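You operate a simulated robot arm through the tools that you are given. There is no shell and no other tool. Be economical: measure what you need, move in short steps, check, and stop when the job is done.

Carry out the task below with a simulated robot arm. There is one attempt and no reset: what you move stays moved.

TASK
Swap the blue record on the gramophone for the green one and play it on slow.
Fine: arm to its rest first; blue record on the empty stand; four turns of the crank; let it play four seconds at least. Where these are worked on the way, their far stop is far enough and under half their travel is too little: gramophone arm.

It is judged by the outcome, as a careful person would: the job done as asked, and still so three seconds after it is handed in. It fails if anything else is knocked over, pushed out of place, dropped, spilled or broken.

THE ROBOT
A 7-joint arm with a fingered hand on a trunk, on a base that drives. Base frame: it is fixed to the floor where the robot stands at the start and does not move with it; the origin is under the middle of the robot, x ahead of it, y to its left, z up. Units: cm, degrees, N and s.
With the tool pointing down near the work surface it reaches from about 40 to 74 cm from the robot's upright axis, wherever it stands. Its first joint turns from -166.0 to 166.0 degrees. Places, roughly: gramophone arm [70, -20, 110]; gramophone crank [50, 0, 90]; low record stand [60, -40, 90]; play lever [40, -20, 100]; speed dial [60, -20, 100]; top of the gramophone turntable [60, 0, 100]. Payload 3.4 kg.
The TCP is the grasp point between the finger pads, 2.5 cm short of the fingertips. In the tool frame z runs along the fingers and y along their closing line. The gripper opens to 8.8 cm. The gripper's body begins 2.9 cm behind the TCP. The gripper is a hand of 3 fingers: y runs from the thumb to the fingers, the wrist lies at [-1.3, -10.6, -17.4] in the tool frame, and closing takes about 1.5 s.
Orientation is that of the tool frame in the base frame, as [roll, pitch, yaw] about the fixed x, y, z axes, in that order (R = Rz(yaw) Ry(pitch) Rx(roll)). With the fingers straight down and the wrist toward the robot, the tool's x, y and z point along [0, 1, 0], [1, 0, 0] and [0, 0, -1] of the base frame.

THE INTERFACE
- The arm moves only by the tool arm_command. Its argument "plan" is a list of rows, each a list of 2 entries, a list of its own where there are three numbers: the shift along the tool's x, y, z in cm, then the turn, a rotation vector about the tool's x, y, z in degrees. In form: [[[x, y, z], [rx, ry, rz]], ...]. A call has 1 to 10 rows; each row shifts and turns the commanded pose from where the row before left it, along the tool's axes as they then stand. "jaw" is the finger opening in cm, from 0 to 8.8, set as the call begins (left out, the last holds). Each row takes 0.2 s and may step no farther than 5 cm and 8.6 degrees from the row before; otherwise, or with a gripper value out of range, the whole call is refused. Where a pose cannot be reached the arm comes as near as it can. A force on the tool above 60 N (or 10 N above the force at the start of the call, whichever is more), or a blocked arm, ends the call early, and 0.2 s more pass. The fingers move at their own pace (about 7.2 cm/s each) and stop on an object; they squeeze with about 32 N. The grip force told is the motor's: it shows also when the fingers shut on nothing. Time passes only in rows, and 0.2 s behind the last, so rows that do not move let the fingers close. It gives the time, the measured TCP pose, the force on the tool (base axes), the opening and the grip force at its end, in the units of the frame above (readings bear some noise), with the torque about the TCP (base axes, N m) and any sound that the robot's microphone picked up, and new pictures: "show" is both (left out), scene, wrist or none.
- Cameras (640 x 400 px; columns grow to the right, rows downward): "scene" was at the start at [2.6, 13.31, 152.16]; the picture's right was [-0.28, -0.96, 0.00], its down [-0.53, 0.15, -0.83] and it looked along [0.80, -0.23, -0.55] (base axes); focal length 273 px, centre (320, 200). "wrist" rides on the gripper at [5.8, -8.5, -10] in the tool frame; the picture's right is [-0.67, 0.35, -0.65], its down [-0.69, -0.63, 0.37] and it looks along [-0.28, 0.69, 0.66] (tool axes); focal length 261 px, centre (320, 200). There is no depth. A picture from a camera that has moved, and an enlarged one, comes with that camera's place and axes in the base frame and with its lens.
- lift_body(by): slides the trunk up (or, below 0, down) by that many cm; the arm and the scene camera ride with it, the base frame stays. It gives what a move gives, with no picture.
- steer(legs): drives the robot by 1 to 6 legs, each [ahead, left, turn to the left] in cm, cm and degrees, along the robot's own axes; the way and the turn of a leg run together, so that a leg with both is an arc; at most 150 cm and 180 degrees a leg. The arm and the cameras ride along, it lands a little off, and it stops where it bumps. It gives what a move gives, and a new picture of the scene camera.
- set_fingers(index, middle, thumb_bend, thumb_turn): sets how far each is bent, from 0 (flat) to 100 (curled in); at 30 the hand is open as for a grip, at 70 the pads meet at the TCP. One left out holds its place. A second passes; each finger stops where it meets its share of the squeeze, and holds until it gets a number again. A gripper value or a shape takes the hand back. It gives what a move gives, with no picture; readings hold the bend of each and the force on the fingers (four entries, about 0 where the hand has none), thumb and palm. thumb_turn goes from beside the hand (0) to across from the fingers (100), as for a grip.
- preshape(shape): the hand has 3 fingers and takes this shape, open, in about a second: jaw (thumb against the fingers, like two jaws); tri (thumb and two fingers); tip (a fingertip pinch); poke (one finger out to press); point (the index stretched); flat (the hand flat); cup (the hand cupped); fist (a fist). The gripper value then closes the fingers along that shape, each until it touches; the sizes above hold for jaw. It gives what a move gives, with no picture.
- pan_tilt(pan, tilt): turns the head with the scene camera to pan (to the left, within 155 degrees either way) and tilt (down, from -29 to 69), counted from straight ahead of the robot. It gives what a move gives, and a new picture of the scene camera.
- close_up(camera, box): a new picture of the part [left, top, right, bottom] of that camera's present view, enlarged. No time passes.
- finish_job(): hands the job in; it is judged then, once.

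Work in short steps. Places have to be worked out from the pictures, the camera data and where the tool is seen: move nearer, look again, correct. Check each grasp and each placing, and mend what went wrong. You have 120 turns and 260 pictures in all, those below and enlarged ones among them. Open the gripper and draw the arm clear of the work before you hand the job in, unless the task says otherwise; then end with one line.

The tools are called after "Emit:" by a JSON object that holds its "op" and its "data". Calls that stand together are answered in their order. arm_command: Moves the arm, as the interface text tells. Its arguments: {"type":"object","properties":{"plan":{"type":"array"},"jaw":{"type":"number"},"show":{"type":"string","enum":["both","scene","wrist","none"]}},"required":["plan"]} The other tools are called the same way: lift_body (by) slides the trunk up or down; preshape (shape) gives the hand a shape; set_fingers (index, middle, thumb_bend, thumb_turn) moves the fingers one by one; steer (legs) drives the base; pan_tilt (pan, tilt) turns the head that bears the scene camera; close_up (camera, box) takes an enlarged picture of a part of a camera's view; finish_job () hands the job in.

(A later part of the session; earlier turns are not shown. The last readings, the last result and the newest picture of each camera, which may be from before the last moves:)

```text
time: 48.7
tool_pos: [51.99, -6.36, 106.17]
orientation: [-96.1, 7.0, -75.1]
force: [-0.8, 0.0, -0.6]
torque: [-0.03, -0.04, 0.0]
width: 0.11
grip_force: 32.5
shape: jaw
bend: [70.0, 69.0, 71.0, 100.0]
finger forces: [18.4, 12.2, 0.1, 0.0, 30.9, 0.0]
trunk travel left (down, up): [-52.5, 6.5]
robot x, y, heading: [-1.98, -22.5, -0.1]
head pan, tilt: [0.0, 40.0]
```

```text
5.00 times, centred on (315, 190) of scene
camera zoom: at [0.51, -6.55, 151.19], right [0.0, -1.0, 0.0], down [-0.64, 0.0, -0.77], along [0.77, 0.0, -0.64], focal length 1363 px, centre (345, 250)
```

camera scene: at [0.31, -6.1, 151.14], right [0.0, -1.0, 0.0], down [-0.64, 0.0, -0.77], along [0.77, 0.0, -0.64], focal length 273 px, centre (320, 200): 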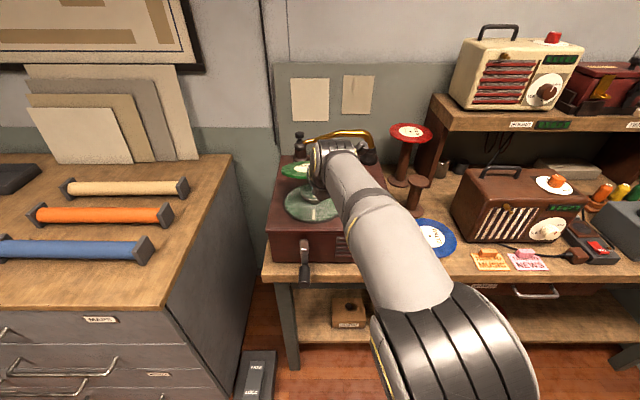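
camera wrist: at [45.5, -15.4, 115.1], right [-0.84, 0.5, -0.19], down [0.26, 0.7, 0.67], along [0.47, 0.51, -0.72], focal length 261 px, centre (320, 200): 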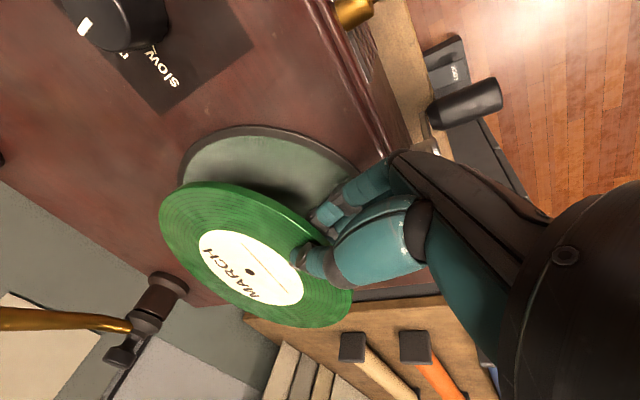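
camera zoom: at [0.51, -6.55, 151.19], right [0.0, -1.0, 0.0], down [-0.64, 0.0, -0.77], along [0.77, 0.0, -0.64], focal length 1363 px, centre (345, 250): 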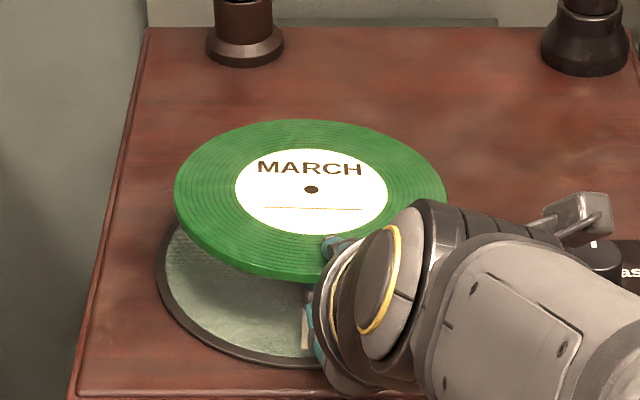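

Nearly level and within about 0.4 cm of centre. I'll lower 0.2 more and release.

Emit:
{"op": "arm_command", "data": {"plan": [[[-0.1, 0.02, -0.2], [0, 0, 0]], [[0.02, 0.2, 0.02], [0, 0, 0]]], "show": "none"}}

Emit:
{"op": "arm_command", "data": {"plan": [[[0, 0, 0], [0, 0, 0]], [[0, 0, 0], [0, 0, 0]], [[0, 0, 0], [0, 0, 0]], [[0, 0, 0], [0, 0, 0]], [[0, 0, 0], [0, 0, 0]]], "jaw": 3, "show": "wrist"}}

Emit:
{"op": "close_up", "data": {"camera": "scene", "box": [270, 150, 360, 230]}}

```text
time: 49.3
tool_pos: [51.95, -6.43, 106.0]
orientation: [-96.1, 6.9, -75.5]
force: [0.9, -0.5, -0.1]
torque: [0.01, -0.03, -0.01]
width: 0.08
grip_force: 31.9
shape: jaw
bend: [70.0, 69.0, 71.0, 100.0]
finger forces: [18.2, 12.2, 0.1, 0.1, 30.5, 0.0]
trunk travel left (down, up): [-52.5, 6.5]
robot x, y, heading: [-2.24, -22.54, -0.1]
head pan, tilt: [0.0, 40.0]
```

```text
time: 50.5
tool_pos: [51.84, -6.45, 105.91]
orientation: [-96.1, 6.9, -75.3]
force: [0.6, -0.8, 0.1]
torque: [0.02, 0.02, -0.01]
width: 2.96
grip_force: 0.0
shape: jaw
bend: [74.0, 52.0, 73.0, 100.0]
finger forces: [0.0, 0.1, 0.0, 0.0, 0.0, 0.0]
trunk travel left (down, up): [-52.5, 6.5]
robot x, y, heading: [-2.12, -22.24, -0.5]
head pan, tilt: [0.0, 40.0]
camera wrist: at [44.84, -15.29, 114.63], right [-0.84, 0.5, -0.19], down [0.26, 0.7, 0.67], along [0.47, 0.51, -0.72], focal length 261 px, centre (320, 200)
```

wrist: 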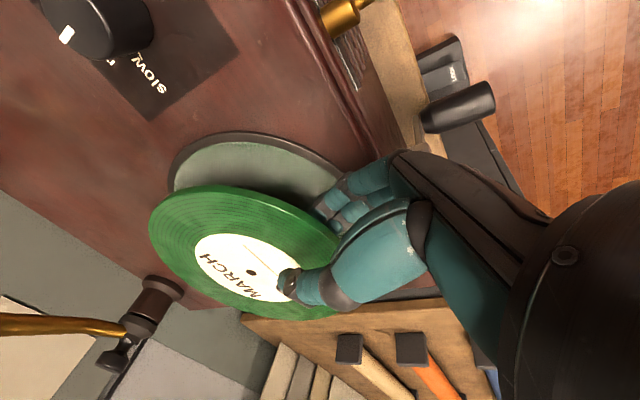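

```text
5.00 times, centred on (315, 190) of scene
camera zoom: at [0.52, -6.55, 151.18], right [0.0, -1.0, 0.0], down [-0.64, 0.0, -0.77], along [0.77, 0.0, -0.64], focal length 1363 px, centre (345, 250)
```

zoom: 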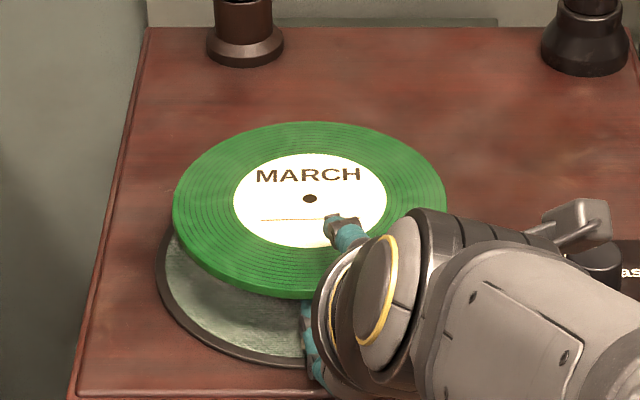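

Released: level, and within about 0.3 cm of where blue sat. I'll back the hand straight out.

Emit:
{"op": "arm_command", "data": {"plan": [[[0, 0.15, -1.5], [0, 0, 0]], [[0, 0.25, -2.5], [0, 0, 0]], [[0, 0.3, -3], [0, 0, 0]], [[0, 0, -4], [0, 0, 0]], [[0, -4, -2], [0, 0, 0]]], "show": "both"}}

Emit:
{"op": "close_up", "data": {"camera": "scene", "box": [260, 110, 380, 240]}}

```text
time: 51.8
tool_pos: [41.77, -11.12, 106.64]
orientation: [-102.0, 19.1, -77.8]
force: [0.6, -0.8, -0.6]
torque: [0.01, -0.01, 0.0]
width: 2.96
grip_force: 0.1
shape: jaw
bend: [74.0, 52.0, 73.0, 100.0]
finger forces: [0.0, 0.1, 0.0, 0.0, 0.1, 0.0]
out of reach, approached as far as the arm can: row 2
trunk travel left (down, up): [-52.5, 6.5]
robot x, y, heading: [-2.15, -22.01, 0.2]
head pan, tilt: [0.0, 40.0]
stopped in row 5: the arm was blocked; the commanded pose is now the measured one
camera scene: at [0.43, -6.48, 151.18], right [0.0, -1.0, 0.0], down [-0.64, 0.0, -0.77], along [0.77, 0.0, -0.64], focal length 273 px, centre (320, 200)
camera wrist: at [35.84, -21.48, 114.48], right [-0.85, 0.53, 0.02], down [0.38, 0.56, 0.73], along [0.38, 0.63, -0.68], focal length 261 px, centre (320, 200)
```

scene: 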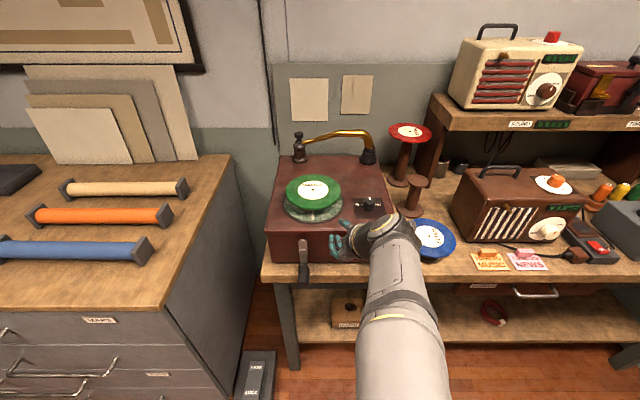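
wrist: 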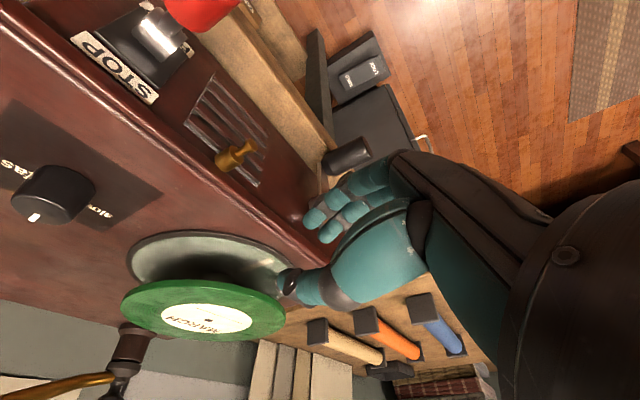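

```text
3.08 times, centred on (320, 175) of scene
camera zoom: at [0.43, -6.48, 151.18], right [0.0, -1.0, 0.0], down [-0.64, 0.0, -0.77], along [0.77, 0.0, -0.64], focal length 839 px, centre (320, 277)
```

zoom: 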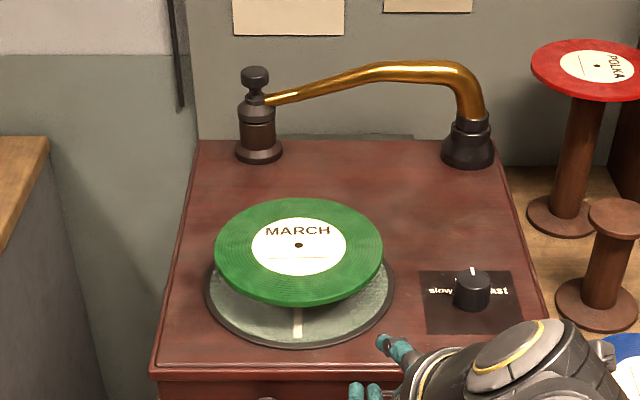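

Green is neatly on the turntable. I'll back the base off so the arm has room for cranking, then reorient the hand.

Emit:
{"op": "steer", "data": {"legs": [[-14, 0, 0], [0, 8, 0]]}}

```text
time: 53.7
tool_pos: [27.95, -2.94, 106.64]
orientation: [-102.0, 19.1, -77.7]
force: [0.3, 0.8, -0.4]
torque: [0.0, 0.03, 0.0]
width: 2.98
grip_force: 0.0
shape: jaw
bend: [74.0, 52.0, 73.0, 100.0]
finger forces: [0.0, 0.0, 0.1, 0.1, 0.1, 0.0]
trunk travel left (down, up): [-52.5, 6.5]
robot x, y, heading: [-15.94, -14.45, 0.3]
head pan, tilt: [0.0, 40.0]
camera scene: at [-13.48, 1.61, 151.17], right [0.0, -1.0, 0.0], down [-0.64, 0.0, -0.77], along [0.77, 0.0, -0.64], focal length 273 px, centre (320, 200)
```

scene: 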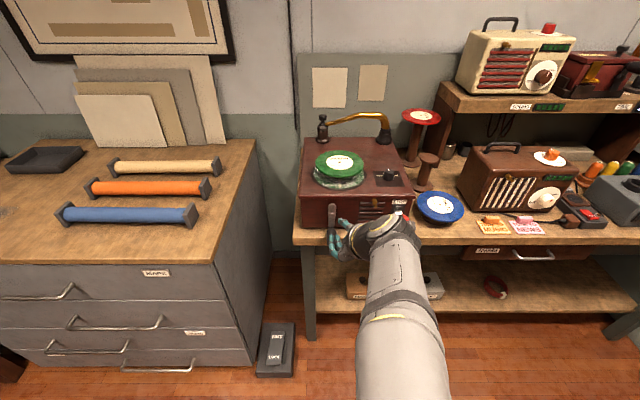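

I'll straighten the hand to point dead ahead (thumb up), move a bit forward, and view the crank.

Emit:
{"op": "arm_command", "data": {"plan": [[[0, -0.5, 1], [0, 0, -8.5]], [[0, -0.5, 1], [0, 0, -8.5]], [[0, 0, 1], [6, 0, 0]], [[0, 0, 1], [6, 0, 0]], [[0, 0, 0], [0, 6, -1.5]], [[0, 0, 0], [0, 6, -1.5]]], "jaw": 6, "show": "both"}}

Emit:
{"op": "close_up", "data": {"camera": "scene", "box": [290, 170, 390, 270]}}

```text
time: 55.1
tool_pos: [32.19, -2.77, 106.26]
orientation: [-91.0, 2.7, -86.9]
force: [-1.3, -0.8, 0.2]
torque: [0.02, -0.04, -0.03]
width: 5.96
grip_force: 0.1
shape: jaw
bend: [28.0, 38.0, 60.0, 100.0]
finger forces: [0.0, 0.0, 0.0, 0.0, 0.1, 0.0]
trunk travel left (down, up): [-52.5, 6.5]
robot x, y, heading: [-16.11, -14.38, -0.0]
head pan, tilt: [0.0, 40.0]
camera scene: at [-13.5, 1.54, 151.18], right [0.0, -1.0, 0.0], down [-0.64, 0.0, -0.77], along [0.77, 0.0, -0.64], focal length 273 px, centre (320, 200)
camera wrist: at [22.54, -9.44, 114.63], right [-0.7, 0.65, -0.31], down [0.34, 0.67, 0.66], along [0.63, 0.35, -0.69], focal length 261 px, centre (320, 200)
```

scene: 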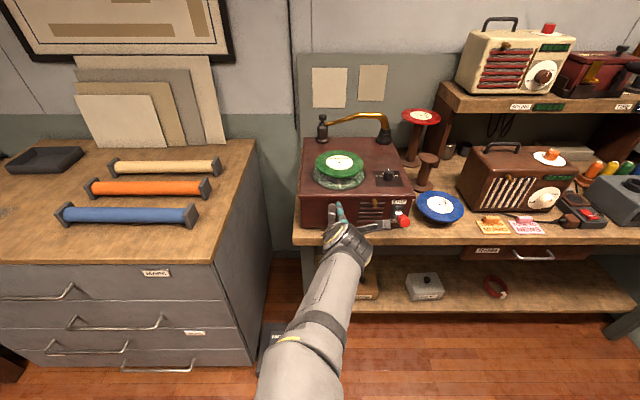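
wrist: 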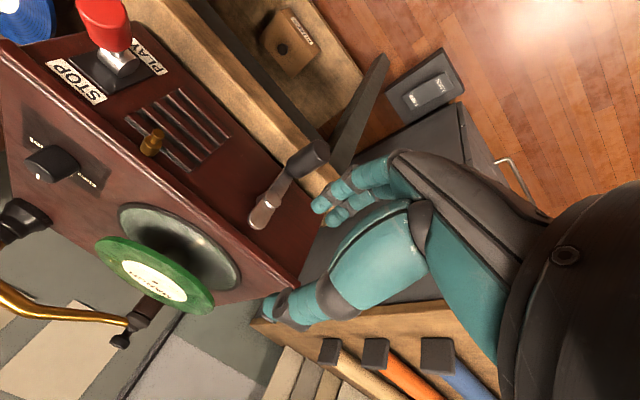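

```text
4.00 times, centred on (340, 220) of scene
camera zoom: at [-13.5, 1.54, 151.18], right [0.0, -1.0, 0.0], down [-0.64, 0.0, -0.77], along [0.77, 0.0, -0.64], focal length 1091 px, centre (240, 120)
```

zoom: 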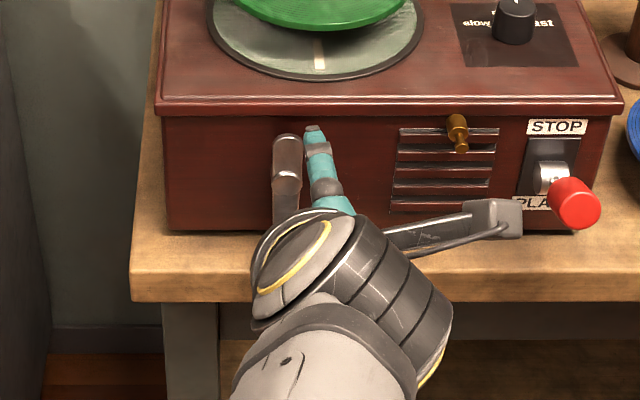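

Hub at about (46.8,-2,97.2), handle at about (43,-2,87.5). I'll square the hand up and descend in front of the handle for a close look.

Emit:
{"op": "arm_command", "data": {"plan": [[[0, 4, 0], [1, 3, -2.7]], [[0, 4, 0], [0, 0, 0]], [[0, 4, 0], [0, 0, 0]], [[0, 4, 0], [0, 0, 0]], [[0, 2.5, 0], [0, 0, 0]]], "show": "both"}}

Emit:
{"op": "close_up", "data": {"camera": "scene", "box": [290, 170, 390, 270]}}

```text
time: 56.3
tool_pos: [32.3, -2.91, 88.26]
orientation: [-88.4, -3.1, -89.2]
force: [0.2, 0.6, 1.3]
torque: [0.02, 0.0, 0.02]
width: 6.0
grip_force: 0.1
shape: jaw
bend: [28.0, 38.0, 60.0, 100.0]
finger forces: [0.0, 0.1, 0.0, 0.1, 0.1, 0.0]
trunk travel left (down, up): [-52.5, 6.5]
robot x, y, heading: [-16.21, -14.35, -0.2]
head pan, tilt: [0.0, 40.0]
camera scene: at [-13.47, 1.52, 151.19], right [0.0, -1.0, 0.0], down [-0.64, 0.0, -0.77], along [0.77, 0.0, -0.64], focal length 273 px, centre (320, 200)
camera wrist: at [22.17, -8.4, 96.77], right [-0.65, 0.64, -0.4], down [0.34, 0.72, 0.6], along [0.68, 0.26, -0.69], focal length 261 px, centre (320, 200)
```

scene: 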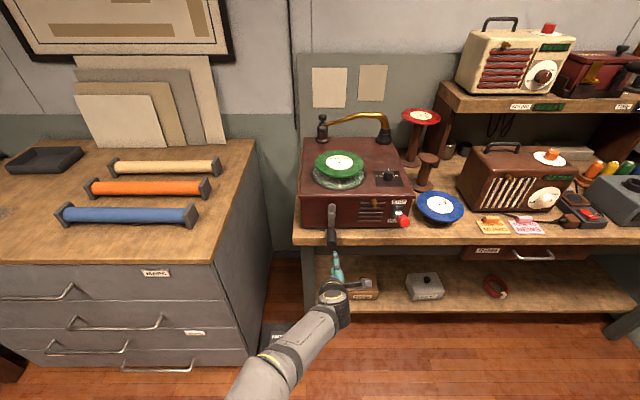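
wrist: 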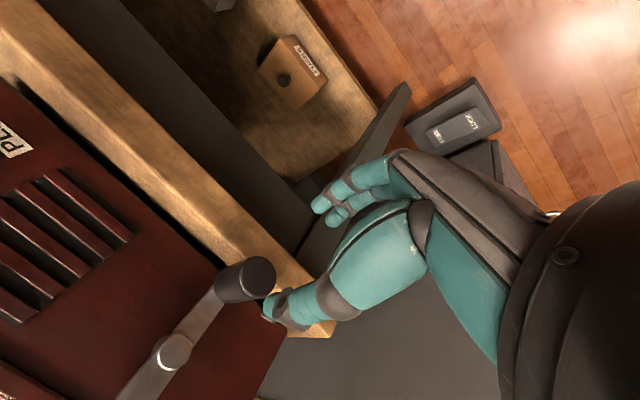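

```text
4.00 times, centred on (340, 220) of scene
camera zoom: at [-13.47, 1.52, 151.19], right [0.0, -1.0, 0.0], down [-0.64, 0.0, -0.77], along [0.77, 0.0, -0.64], focal length 1091 px, centre (240, 120)
```

zoom: 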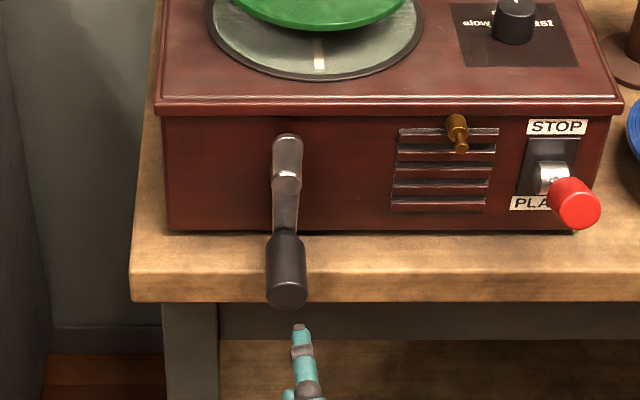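

I'll zoom on the crank to see where its axis is.

Emit:
{"op": "close_up", "data": {"camera": "wrist", "box": [90, 230, 330, 400]}}

Emit:
{"op": "close_up", "data": {"camera": "scene", "box": [310, 195, 360, 255]}}

```text
2.35 times, centred on (210, 315) of wrist
camera zoom: at [22.17, -8.4, 96.77], right [-0.65, 0.64, -0.4], down [0.34, 0.72, 0.6], along [0.68, 0.26, -0.69], focal length 613 px, centre (579, -71)
```

zoom: 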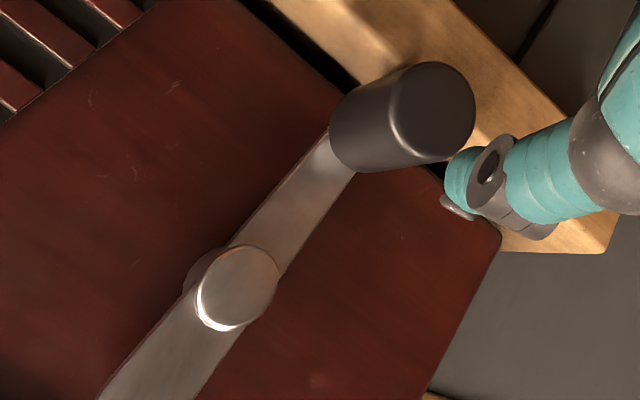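

```text
6.67 times, centred on (335, 225) of scene
camera zoom: at [-13.47, 1.52, 151.19], right [0.0, -1.0, 0.0], down [-0.64, 0.0, -0.77], along [0.77, 0.0, -0.64], focal length 1818 px, centre (220, 33)
```

zoom: 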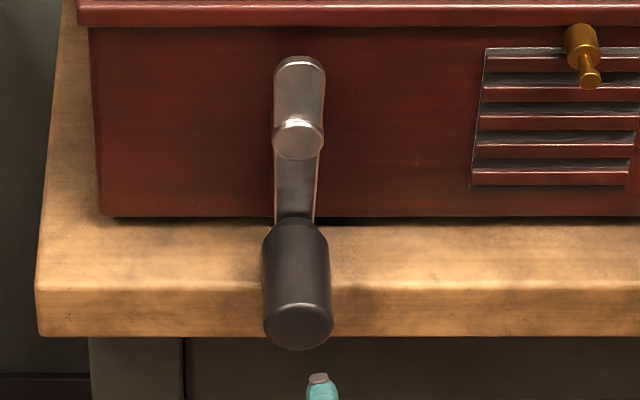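

The axis is the bright cap at about (47,-2,95). The handle runs x 40.8–46.5 at (y=-2, z=89), so the radius is about 6. I'll slide the open hand over the handle.

Emit:
{"op": "arm_command", "data": {"plan": [[[-0.5, -0.4, 2.5], [-1.6, 0, 3]], [[-0.4, -0.3, 2.7], [0, 0, 0]], [[0, 0, 2.7], [0, 0, 0]], [[0, 0, 2.5], [0, 0, 0]]], "show": "wrist"}}

Emit:
{"op": "close_up", "data": {"camera": "scene", "box": [310, 195, 360, 255]}}

```text
time: 57.3
tool_pos: [42.79, -2.06, 89.12]
orientation: [-90.0, 0.1, -89.0]
force: [0.5, -0.6, 0.2]
torque: [0.01, 0.02, 0.0]
width: 5.96
grip_force: 0.1
shape: jaw
bend: [28.0, 38.0, 60.0, 100.0]
finger forces: [0.0, 0.0, 0.0, 0.0, 0.1, 0.0]
trunk travel left (down, up): [-52.5, 6.5]
robot x, y, heading: [-15.91, -14.3, 0.1]
head pan, tilt: [0.0, 40.0]
camera wrist: at [32.82, -7.89, 97.62], right [-0.66, 0.66, -0.35], down [0.36, 0.69, 0.63], along [0.66, 0.29, -0.69], focal length 261 px, centre (320, 200)
```

wrist: 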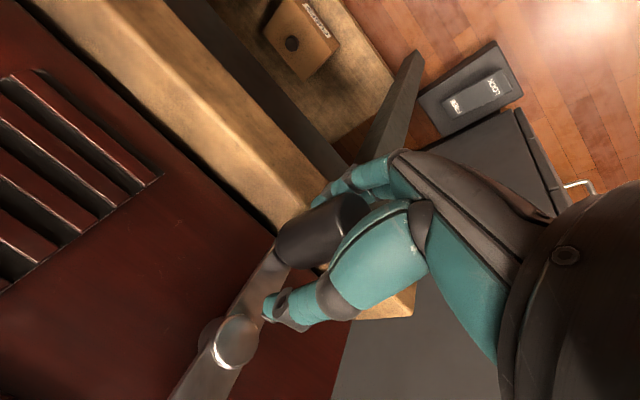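

```text
6.67 times, centred on (335, 225) of scene
camera zoom: at [-13.46, 1.49, 151.19], right [0.0, -1.0, 0.0], down [-0.64, 0.0, -0.77], along [0.77, 0.0, -0.64], focal length 1818 px, centre (220, 33)
```

zoom: 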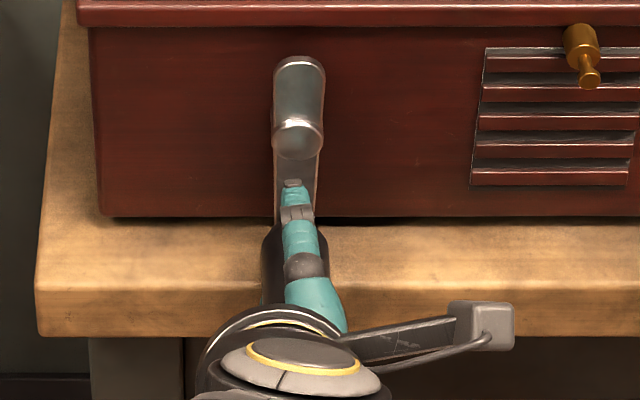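

The handle lies between the thumb and fingers. I'll close on it.

Emit:
{"op": "arm_command", "data": {"plan": [[[0, 0, 0], [0, 0, 0]], [[0, 0, 0], [0, 0, 0]], [[0, 0, 0], [0, 0, 0]], [[0, 0, 0], [0, 0, 0]], [[0, 0, 0], [0, 0, 0]]], "jaw": 0, "show": "wrist"}}

```text
time: 58.5
tool_pos: [42.66, -1.98, 89.22]
orientation: [-90.0, 0.0, -89.2]
force: [2.3, 1.6, 1.4]
torque: [0.01, 0.0, 0.01]
width: 2.44
grip_force: 32.2
shape: jaw
bend: [74.0, 51.0, 74.0, 100.0]
finger forces: [18.5, 9.0, 0.0, 0.0, 29.1, 0.1]
trunk travel left (down, up): [-52.5, 6.5]
robot x, y, heading: [-16.33, -14.41, -0.0]
head pan, tilt: [0.0, 40.0]
camera wrist: at [32.81, -7.85, 97.64], right [-0.67, 0.66, -0.35], down [0.36, 0.69, 0.63], along [0.66, 0.29, -0.69], focal length 261 px, centre (320, 200)
```

wrist: 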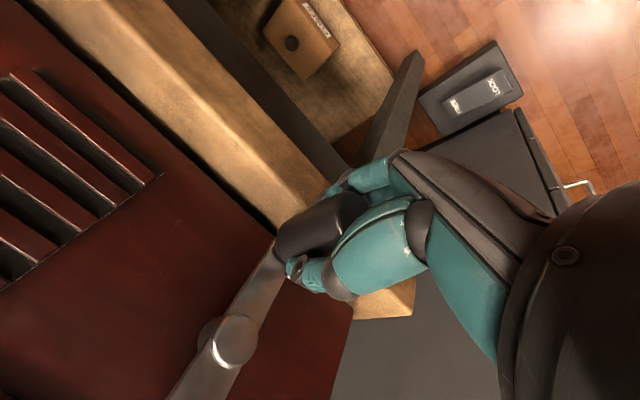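

Firm grip. I'll try the first 45° clockwise as seen from the front (handle going left from the bottom), watching the force and listening.

Emit:
{"op": "arm_command", "data": {"plan": [[[-1.53, -0.2, 0], [0, 0, 0]], [[-1.42, -0.59, 0], [0, 0, 0]], [[-1.22, -0.94, 0], [0, 0, 0]]], "show": "wrist"}}

```text
time: 59.3
tool_pos: [42.79, 2.21, 90.79]
orientation: [-90.0, -0.1, -89.2]
force: [-0.2, -0.4, -0.7]
torque: [-0.02, 0.06, -0.01]
width: 2.42
grip_force: 31.7
shape: jaw
bend: [74.0, 51.0, 74.0, 100.0]
finger forces: [20.4, 9.0, 0.1, 0.1, 29.0, 0.1]
trunk travel left (down, up): [-52.5, 6.5]
robot x, y, heading: [-16.23, -13.99, 0.2]
head pan, tilt: [0.0, 40.0]
camera wrist: at [32.82, -3.68, 99.27], right [-0.67, 0.66, -0.35], down [0.36, 0.69, 0.63], along [0.66, 0.29, -0.7], focal length 261 px, centre (320, 200)
```

wrist: 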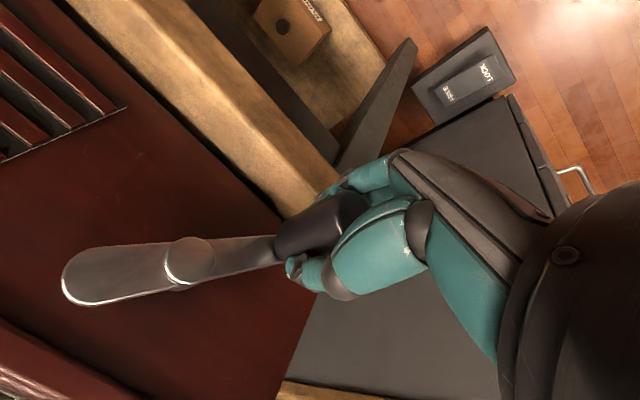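

It moves freely and the cap stayed put as the axis. I'll continue clockwise in 30° chords, with a half turn first as a check.

Emit:
{"op": "arm_command", "data": {"plan": [[[-1.53, -2.64, 0], [0, 0, 0]], [[0, -3.06, 0], [0, 0, 0]], [[1.53, -2.64, 0], [0, 0, 0]], [[2.64, -1.53, 0], [0, 0, 0]], [[3.06, 0, 0], [0, 0, 0]]], "show": "wrist"}}

```text
time: 60.5
tool_pos: [42.6, -3.55, 100.7]
orientation: [-90.1, -0.1, -89.2]
force: [11.5, -0.6, 5.7]
torque: [-0.02, -0.19, -0.04]
width: 2.07
grip_force: 32.0
shape: jaw
bend: [74.0, 52.0, 73.0, 100.0]
finger forces: [19.2, 7.4, 0.0, 0.0, 31.0, 0.0]
trunk travel left (down, up): [-52.5, 6.5]
robot x, y, heading: [-16.29, -14.19, -0.1]
head pan, tilt: [0.0, 40.0]
camera wrist: at [32.7, -9.44, 109.22], right [-0.66, 0.66, -0.35], down [0.36, 0.69, 0.63], along [0.66, 0.29, -0.7], focal length 261 px, centre (320, 200)
```

wrist: 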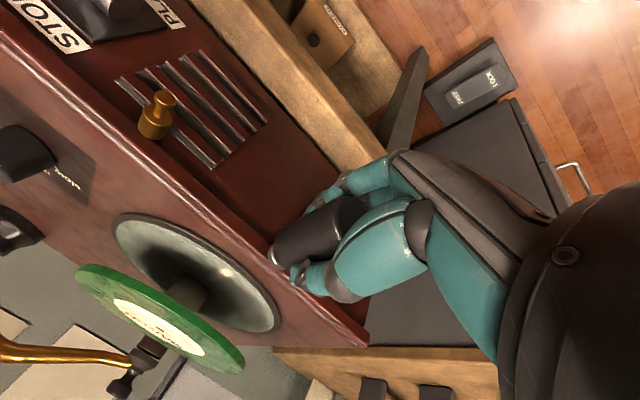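

Some force has appeared (11 N along x). I'll check the scene before going on.

Emit:
{"op": "close_up", "data": {"camera": "scene", "box": [290, 160, 390, 270]}}

Emit:
{"op": "close_up", "data": {"camera": "wrist", "box": [200, 140, 440, 320]}}

```text
3.64 times, centred on (340, 215) of scene
camera zoom: at [-13.36, 1.46, 151.19], right [0.0, -1.0, 0.0], down [-0.64, 0.0, -0.77], along [0.77, 0.0, -0.64], focal length 991 px, centre (247, 146)
```

zoom: 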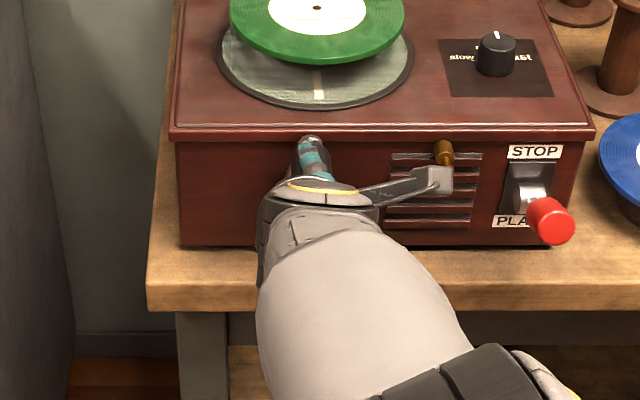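

```text
2.22 times, centred on (320, 230) of wrist
camera zoom: at [32.7, -9.44, 109.22], right [-0.66, 0.66, -0.35], down [0.36, 0.69, 0.63], along [0.66, 0.29, -0.7], focal length 579 px, centre (320, 133)
```

zoom: 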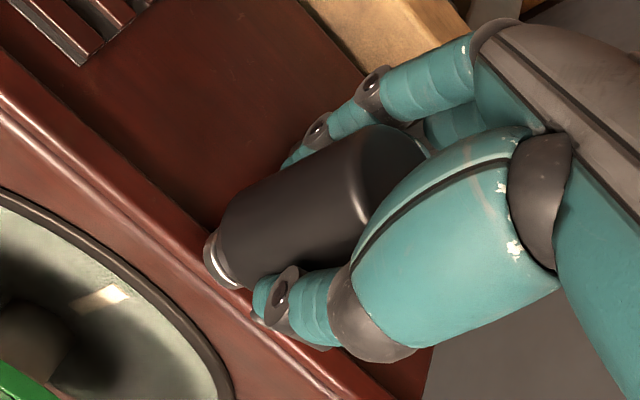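

The handle is at the top and still well gripped, so the force is only slight misalignment. I'll complete the turn.

Emit:
{"op": "arm_command", "data": {"plan": [[[2.64, 1.53, 0.1], [0, 0, 0]], [[1.53, 2.64, 0], [0, 0, 0]], [[0, 3.06, 0], [0, 0, 0]], [[-1.53, 2.64, 0], [0, 0, 0]], [[-2.64, 1.53, 0], [0, 0, 0]], [[-3.06, 0, 0], [0, 0, 0]], [[-2.64, -1.53, 0], [0, 0, 0]]], "show": "wrist"}}

```text
time: 62.1
tool_pos: [42.8, 2.48, 90.91]
orientation: [-90.0, 0.0, -89.1]
force: [-1.9, -2.4, 3.4]
torque: [-0.04, -0.01, -0.04]
width: 2.34
grip_force: 31.6
shape: jaw
bend: [74.0, 52.0, 75.0, 100.0]
finger forces: [20.0, 8.9, 0.0, 0.0, 31.3, 0.0]
trunk travel left (down, up): [-52.5, 6.5]
robot x, y, heading: [-15.87, -14.23, -0.2]
head pan, tilt: [0.0, 40.0]
camera wrist: at [32.78, -3.35, 99.45], right [-0.66, 0.66, -0.35], down [0.36, 0.69, 0.63], along [0.66, 0.29, -0.69], focal length 261 px, centre (320, 200)
```

wrist: 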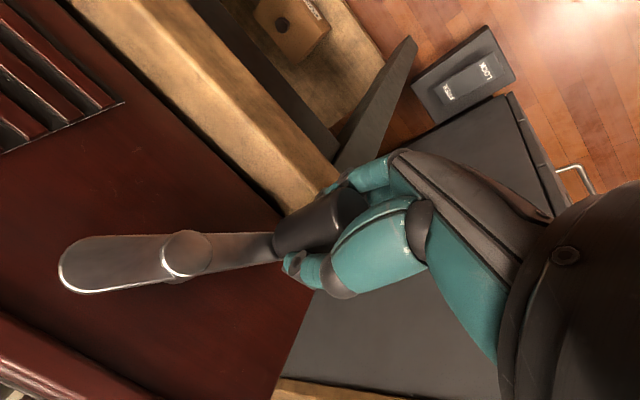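

One turn plus 45° is done (405° in all), with no trouble. Next 10 chords.

Emit:
{"op": "arm_command", "data": {"plan": [[[-1.43, -2.64, 0], [0, 0, 0]], [[0, -3.06, 0], [0, 0, 0]], [[1.53, -2.64, 0], [0, 0, 0]], [[2.64, -1.53, 0.05], [0, 0, 0]], [[3.06, 0, 0.05], [0, 0, 0]], [[2.64, 1.53, 0], [0, 0, 0]], [[1.53, 2.64, 0], [0, 0, 0]], [[0, 3.06, 0], [0, 0, 0]], [[-1.53, 2.64, 0], [0, 0, 0]], [[-2.64, 1.53, 0], [0, 0, 0]]], "show": "wrist"}}

```text
time: 64.3
tool_pos: [42.83, -3.29, 89.41]
orientation: [-89.9, -0.1, -89.0]
force: [-14.3, -1.6, -0.3]
torque: [0.0, 0.27, 0.01]
width: 2.43
grip_force: 31.8
shape: jaw
bend: [74.0, 51.0, 76.0, 100.0]
finger forces: [22.6, 11.8, 0.1, 0.0, 30.0, 0.0]
trunk travel left (down, up): [-52.5, 6.5]
robot x, y, heading: [-16.17, -14.26, -0.2]
head pan, tilt: [0.0, 40.0]
camera wrist: at [32.92, -9.18, 97.93], right [-0.67, 0.66, -0.35], down [0.35, 0.69, 0.63], along [0.66, 0.3, -0.69], focal length 261 px, centre (320, 200)
```

wrist: 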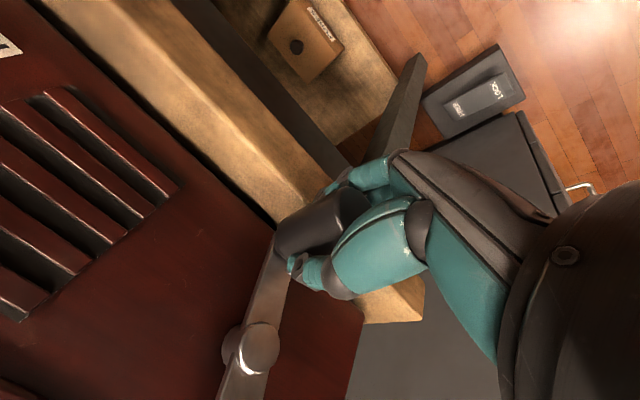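

Good, at 705°. I'll ease 0.15 back along the fingers and go on.

Emit:
{"op": "arm_command", "data": {"plan": [[[-3.06, 0, -0.15], [0, 0, 0]], [[-2.64, -1.53, 0], [0, 0, 0]], [[-1.53, -2.64, 0], [0, 0, 0]], [[0, -3.06, 0], [0, 0, 0]], [[1.53, -2.64, 0], [0, 0, 0]], [[2.64, -1.53, 0], [0, 0, 0]], [[3.06, 0, 0.05], [0, 0, 0]], [[2.64, 1.53, 0.05], [0, 0, 0]], [[1.53, 2.64, 0], [0, 0, 0]], [[0, 3.06, 0], [0, 0, 0]]], "show": "wrist"}}

```text
time: 66.5
tool_pos: [42.79, -7.66, 93.5]
orientation: [-90.0, -0.1, -89.1]
force: [-3.5, -0.9, 0.2]
torque: [-0.03, 0.06, -0.03]
width: 2.22
grip_force: 31.8
shape: jaw
bend: [75.0, 52.0, 74.0, 100.0]
finger forces: [22.3, 10.6, 0.0, 0.0, 28.2, 0.0]
trunk travel left (down, up): [-52.5, 6.5]
robot x, y, heading: [-16.45, -14.53, -0.1]
head pan, tilt: [0.0, 40.0]
camera wrist: at [32.87, -13.61, 101.94], right [-0.67, 0.66, -0.35], down [0.36, 0.69, 0.63], along [0.66, 0.29, -0.69], focal length 261 px, centre (320, 200)
```

wrist: 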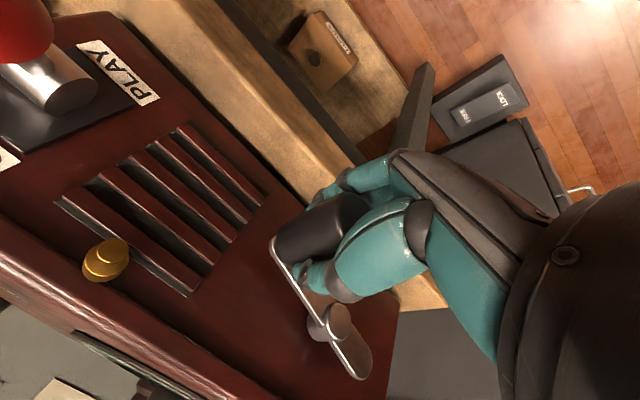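

At 1005°. Next 10 chords, taking it to 1305°.

Emit:
{"op": "arm_command", "data": {"plan": [[[-1.53, 2.64, -0.05], [0, 0, 0]], [[-2.64, 1.53, 0], [0, 0, 0]], [[-3.06, 0, 0], [0, 0, 0]], [[-2.64, -1.53, 0], [0, 0, 0]], [[-1.53, -2.64, 0], [0, 0, 0]], [[0, -3.06, 0], [0, 0, 0]], [[1.53, -2.64, 0], [0, 0, 0]], [[2.64, -1.53, 0], [0, 0, 0]], [[3.06, 0, 0.05], [0, 0, 0]], [[2.64, 1.53, 0.05], [0, 0, 0]]], "show": "wrist"}}

```text
time: 68.7
tool_pos: [42.91, -6.36, 99.16]
orientation: [-90.0, -0.2, -89.3]
force: [-5.3, -3.0, 1.9]
torque: [0.0, 0.02, -0.04]
width: 2.11
grip_force: 31.6
shape: jaw
bend: [75.0, 52.0, 73.0, 100.0]
finger forces: [22.6, 10.0, 0.0, 0.0, 30.4, 0.1]
trunk travel left (down, up): [-52.5, 6.5]
robot x, y, heading: [-15.93, -14.34, -0.0]
head pan, tilt: [0.0, 40.0]
camera wrist: at [32.91, -12.16, 107.66], right [-0.66, 0.66, -0.35], down [0.36, 0.69, 0.63], along [0.66, 0.29, -0.7], focal length 261 px, centre (320, 200)
```

wrist: 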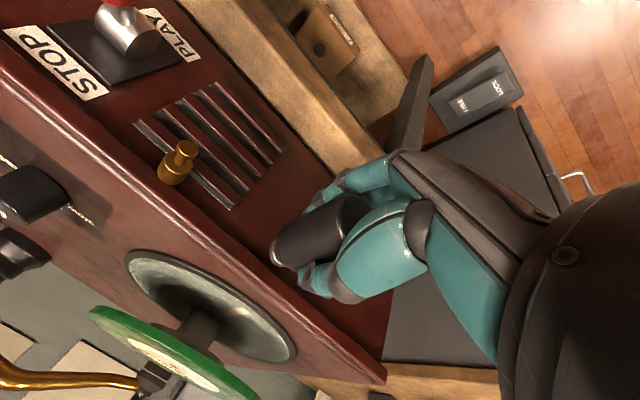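

Last 150° brings it to 4 turns plus a few degrees.

Emit:
{"op": "arm_command", "data": {"plan": [[[1.53, 2.64, 0], [0, 0, 0]], [[0, 3.06, 0], [0, 0, 0]], [[-1.53, 2.64, -0.05], [0, 0, 0]], [[-2.64, 1.53, 0], [0, 0, 0]], [[-2.8, 0, 0], [0, 0, 0]], [[0, 0, 0], [0, 0, 0]]], "show": "both"}}

```text
time: 70.1
tool_pos: [42.85, -0.55, 89.26]
orientation: [-89.9, 0.0, -89.2]
force: [-8.3, -1.6, 0.3]
torque: [-0.01, 0.13, 0.02]
width: 2.3
grip_force: 31.6
shape: jaw
bend: [74.0, 52.0, 75.0, 100.0]
finger forces: [21.6, 10.4, 0.0, 0.0, 29.6, 0.0]
trunk travel left (down, up): [-52.5, 6.5]
robot x, y, heading: [-16.53, -14.07, -0.0]
head pan, tilt: [0.0, 40.0]
camera scene: at [-13.61, 1.5, 151.19], right [0.0, -1.0, 0.0], down [-0.64, 0.0, -0.77], along [0.77, 0.0, -0.64], focal length 273 px, centre (320, 200)
camera wrist: at [32.91, -6.5, 97.74], right [-0.67, 0.66, -0.35], down [0.35, 0.69, 0.63], along [0.66, 0.29, -0.69], focal length 261 px, centre (320, 200)
```

scene: 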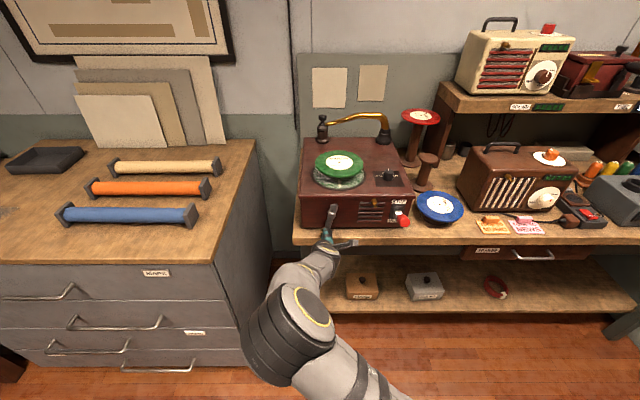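
wrist: 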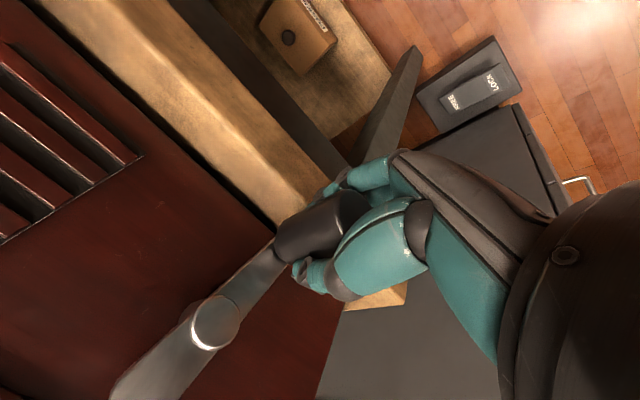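

Four turns wound, with the crank hanging just past the bottom. I'll release and draw straight back.

Emit:
{"op": "arm_command", "data": {"plan": [[[0, 0, 0], [0, 0, 0]], [[0, 0, 0], [0, 0, 0]], [[0, 0, 0], [0, 0, 0]], [[0, 0, 0], [0, 0, 0]], [[0, 0, -2], [0, 0, 0]], [[0, 0, -3], [0, 0, 0]], [[0, 0, -3], [0, 0, 0]], [[0, -4, -1], [0, 0, 0]], [[0, -4.5, 0], [0, 0, 0]]], "jaw": 7, "show": "scene"}}

```text
time: 72.1
tool_pos: [34.12, -0.87, 97.84]
orientation: [-90.0, 0.0, -89.2]
force: [-0.5, -0.1, -0.3]
torque: [0.01, 0.03, -0.03]
width: 6.96
grip_force: 0.0
shape: jaw
bend: [27.0, 34.0, 50.0, 99.0]
finger forces: [0.0, 0.0, 0.0, 0.0, 0.0, 0.0]
trunk travel left (down, up): [-52.5, 6.5]
robot x, y, heading: [-16.04, -14.12, -0.2]
head pan, tilt: [0.0, 40.0]
camera scene: at [-13.49, 1.46, 151.18], right [0.0, -1.0, 0.0], down [-0.64, 0.0, -0.77], along [0.77, 0.0, -0.64], focal length 273 px, centre (320, 200)
```

scene: 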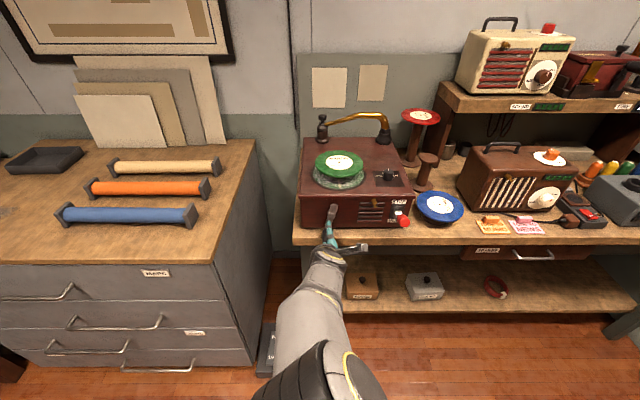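

Now I'll rise to z≈125 while yawing the hand back to point left, retracing the earlier route towards fingers-down.

Emit:
{"op": "arm_command", "data": {"plan": [[[0, -3, 0], [0, -8.5, 0]], [[0, -3, 0], [0, -8.5, 0]], [[0, -3, 0], [0, -8.5, 0]], [[0, -3, 0], [0, -8.5, 0]], [[0, -3, 0], [0, -8.5, 0]], [[0, -3, 0], [0, -8.5, 0]], [[0, -3, 0], [0, -8.5, 0]], [[0, -3, 0], [0, -8.5, 0]], [[0, -3, 0], [0, -8.5, 0]], [[0, 0, 0], [0, -8.5, 0]]], "show": "none"}}

Emit:
{"op": "arm_command", "data": {"plan": [[[0, 0, 0], [0, -4, 0]], [[0, 0, 0], [-4.9, -4.9, -4.9]], [[0, 0, 0], [-4.9, -4.9, -4.9]], [[0, 0, 0], [-4.9, -4.9, -4.9]], [[0, 0, 0], [-4.9, -4.9, -4.9]], [[0, 0, 0], [-4.9, -4.9, -4.9]], [[0, 0, 0], [-4.9, -4.9, -4.9]], [[0, 0, 0], [-4.9, -4.9, -4.9]]], "show": "scene"}}

```text
time: 74.3
tool_pos: [34.09, -0.97, 124.92]
orientation: [-90.0, 0.0, -4.1]
force: [-0.2, 0.2, -0.1]
torque: [-0.01, 0.02, 0.02]
width: 6.99
grip_force: 0.1
shape: jaw
bend: [27.0, 34.0, 50.0, 99.0]
finger forces: [0.0, 0.1, 0.0, 0.0, 0.0, 0.0]
trunk travel left (down, up): [-52.5, 6.5]
robot x, y, heading: [-16.31, -14.28, -0.1]
head pan, tilt: [0.0, 40.0]
```

```text
time: 76.1
tool_pos: [33.88, -0.88, 124.88]
orientation: [-134.6, -19.4, 44.4]
force: [-0.5, 0.0, 0.5]
torque: [-0.02, 0.01, 0.0]
width: 6.98
grip_force: 0.1
shape: jaw
bend: [27.0, 34.0, 50.0, 99.0]
finger forces: [0.0, 0.0, 0.1, 0.1, 0.0, 0.0]
trunk travel left (down, up): [-52.5, 6.5]
robot x, y, heading: [-15.94, -14.02, -0.2]
head pan, tilt: [0.0, 40.0]
camera scene: at [-13.49, 1.52, 151.18], right [0.0, -1.0, 0.0], down [-0.64, 0.0, -0.77], along [0.77, 0.0, -0.64], focal length 273 px, centre (320, 200)
```

scene: 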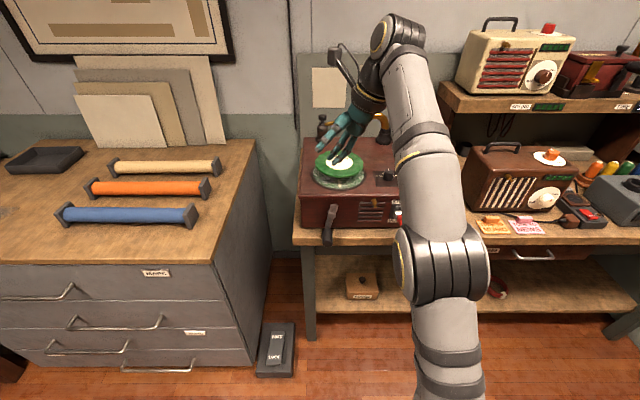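

Tracking well. I'll finish the turn to fingers-down.

Emit:
{"op": "arm_command", "data": {"plan": [[[0, 0, 0], [-4.9, -4.9, -4.9]], [[0, 0, 0], [-4.9, -4.9, -4.9]], [[0, 0, 0], [-4.9, -4.9, -4.9]], [[0, 0, 0], [-4.9, -4.9, -4.9]], [[0, 0, 0], [-4.9, -4.9, -4.9]], [[0, 0, 0], [-4.9, -4.9, -4.9]], [[0, 0, 0], [-5, -5, -5]]], "show": "none"}}

Emit:
{"op": "steer", "data": {"legs": [[0, -4, 0], [12, 0, 0]]}}

```text
refused: row 7 steps farther than a row can; nothing moved
```

```text
time: 77.9
tool_pos: [45.92, -4.91, 124.7]
orientation: [-134.5, -19.4, 44.3]
force: [0.4, 0.7, -0.1]
torque: [-0.01, 0.03, -0.02]
width: 6.96
grip_force: 0.1
shape: jaw
bend: [27.0, 34.0, 50.0, 99.0]
finger forces: [0.0, 0.0, 0.0, 0.0, 0.0, 0.1]
trunk travel left (down, up): [-52.5, 6.5]
robot x, y, heading: [-3.97, -17.97, -0.3]
head pan, tilt: [0.0, 40.0]
camera scene: at [-1.31, -2.46, 151.18], right [0.0, -1.0, 0.0], down [-0.64, 0.0, -0.77], along [0.77, 0.0, -0.64], focal length 273 px, centre (320, 200)
```

scene: 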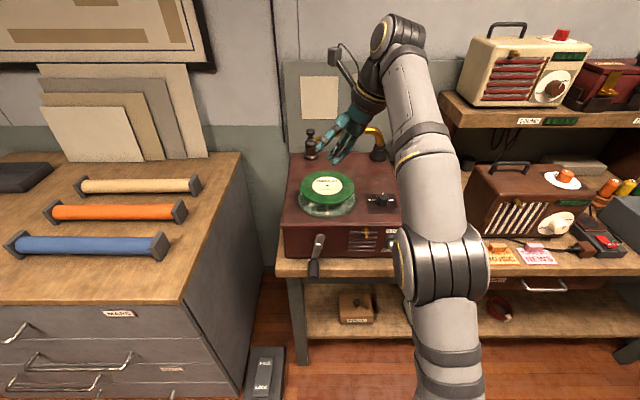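

The last row was too large, so the rotation was refused, and the drive went fine. I'll redo the rotation.

Emit:
{"op": "arm_command", "data": {"plan": [[[0, 0, 0], [-4.9, -4.9, -4.9]], [[0, 0, 0], [-4.9, -4.9, -4.9]], [[0, 0, 0], [-4.9, -4.9, -4.9]], [[0, 0, 0], [-4.9, -4.9, -4.9]], [[0, 0, 0], [-4.9, -4.9, -4.9]], [[0, 0, 0], [-4.9, -4.9, -4.9]], [[0, 0, 0], [-4.9, -4.9, -4.9]]], "show": "none"}}

Emit:
{"op": "arm_command", "data": {"plan": [[[-3.8, 2.4, 0], [0, 0, 0]], [[-3.8, 2.4, 0], [0, 0, 0]], [[-3.8, 2.4, 0.5], [0, 0, 0]], [[-3.8, 2.4, 1], [0, 0, 0]]], "jaw": 6, "show": "both"}}

Emit:
{"op": "close_up", "data": {"camera": "scene", "box": [270, 130, 410, 270]}}

```text
time: 79.5
tool_pos: [46.01, -4.89, 124.76]
orientation: [-179.4, -0.5, 89.1]
force: [-0.4, 0.3, 0.9]
torque: [0.03, 0.0, -0.01]
width: 6.98
grip_force: 0.1
shape: jaw
bend: [27.0, 34.0, 50.0, 99.0]
finger forces: [0.1, 0.1, 0.0, 0.0, 0.0, 0.1]
trunk travel left (down, up): [-52.5, 6.5]
robot x, y, heading: [-3.92, -18.55, -0.5]
head pan, tilt: [0.0, 40.0]
```

```text
time: 80.5
tool_pos: [55.37, -20.49, 122.85]
orientation: [-179.3, -0.7, 89.0]
force: [0.1, 0.0, 0.2]
torque: [0.0, -0.02, 0.02]
width: 6.02
grip_force: 0.0
shape: jaw
bend: [28.0, 37.0, 59.0, 99.0]
finger forces: [0.1, 0.0, 0.1, 0.0, 0.1, 0.0]
trunk travel left (down, up): [-52.5, 6.5]
robot x, y, heading: [-4.1, -18.44, -0.2]
head pan, tilt: [0.0, 40.0]
camera scene: at [-1.35, -2.52, 151.19], right [0.0, -1.0, 0.0], down [-0.64, 0.0, -0.77], along [0.77, 0.0, -0.64], focal length 273 px, centre (320, 200)
camera wrist: at [46.99, -14.67, 133.0], right [0.35, -0.68, 0.64], down [-0.64, -0.67, -0.37], along [0.68, -0.29, -0.67], focal length 261 px, centre (320, 200)
```

scene: 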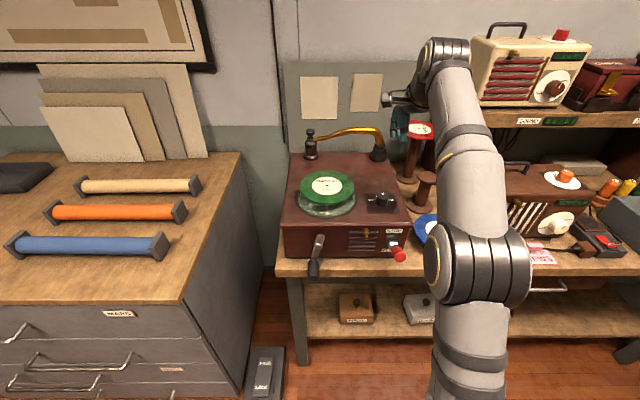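
wrist: 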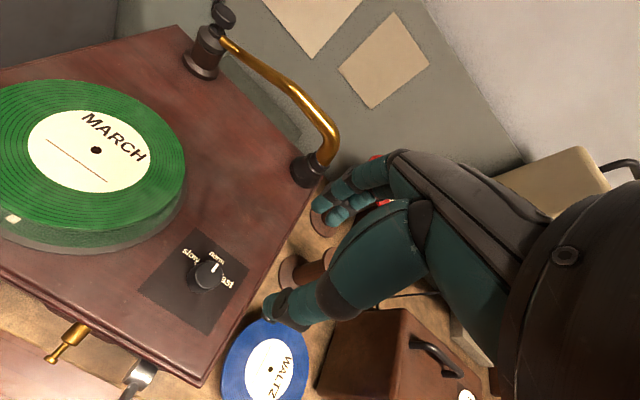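

```text
2.86 times, centred on (340, 200) of scene
camera zoom: at [-1.35, -2.52, 151.19], right [0.0, -1.0, 0.0], down [-0.64, 0.0, -0.77], along [0.77, 0.0, -0.64], focal length 779 px, centre (263, 200)
```

zoom: 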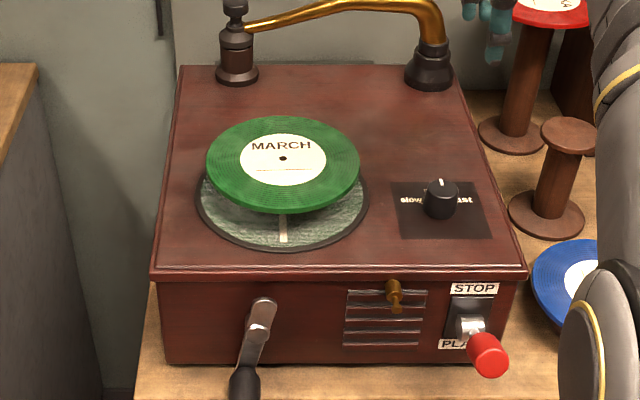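

Knob top at (56.3,-19.6,104), diameter about 3.3 cm. I'll centre over it, pre-turn the hand 25° clockwise and descend to just above it.

Emit:
{"op": "arm_command", "data": {"plan": [[[0.9, 0.9, 0], [0, 0, 0]], [[0, 0, 4], [0, 0, 8.5]], [[0, 0, 4], [0, 0, 8.5]], [[0, 0, 4], [0, 0, 8]]], "show": "both"}}

Emit:
{"op": "close_up", "data": {"camera": "scene", "box": [340, 140, 440, 270]}}

```text
time: 81.5
tool_pos: [56.02, -19.19, 110.64]
orientation: [-179.2, -0.2, 63.9]
force: [-1.1, 1.4, 0.6]
torque: [-0.02, 0.01, -0.01]
width: 5.98
grip_force: 0.0
shape: jaw
bend: [28.0, 38.0, 59.0, 99.0]
finger forces: [0.0, 0.0, 0.1, 0.1, 0.1, 0.0]
trunk travel left (down, up): [-52.5, 6.5]
robot x, y, heading: [-4.37, -18.45, -0.1]
head pan, tilt: [0.0, 40.0]
camera scene: at [-1.37, -2.45, 151.18], right [0.0, -1.0, 0.0], down [-0.64, 0.0, -0.77], along [0.77, 0.0, -0.64], focal length 273 px, centre (320, 200)
camera wrist: at [50.93, -10.35, 120.8], right [0.03, -0.76, 0.65], down [-0.87, -0.34, -0.36], along [0.49, -0.55, -0.67], focal length 261 px, centre (320, 200)
```

scene: 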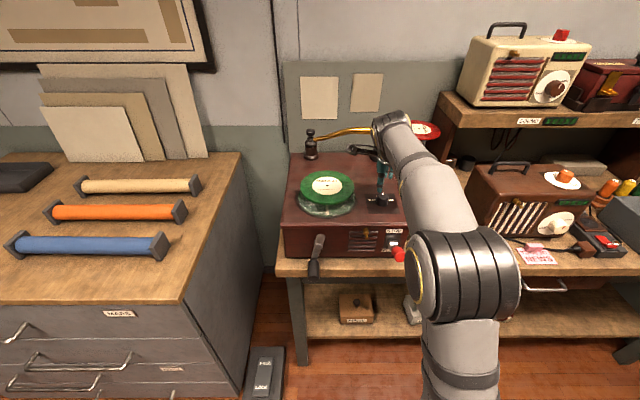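
wrist: 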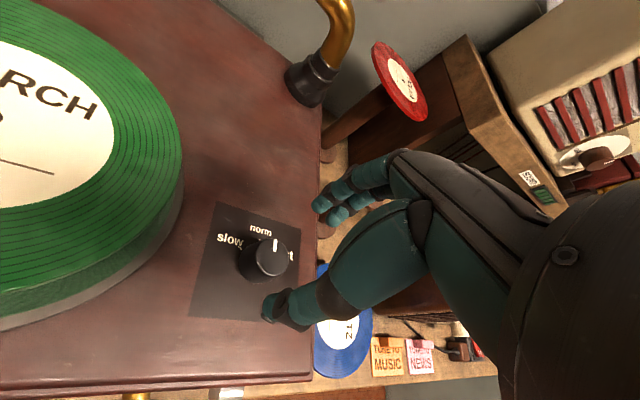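

```text
3.08 times, centred on (390, 205) of scene
camera zoom: at [-1.37, -2.45, 151.18], right [0.0, -1.0, 0.0], down [-0.64, 0.0, -0.77], along [0.77, 0.0, -0.64], focal length 839 px, centre (105, 185)
```

zoom: 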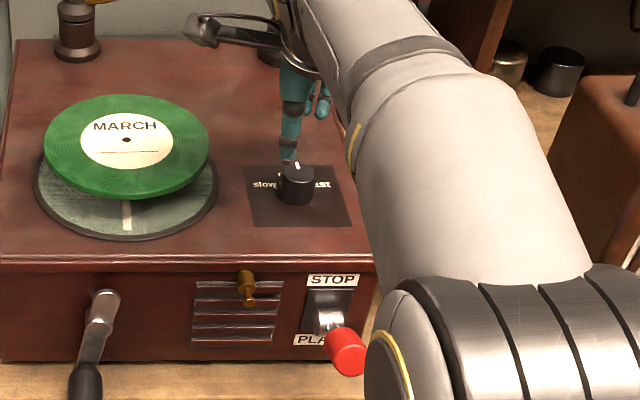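

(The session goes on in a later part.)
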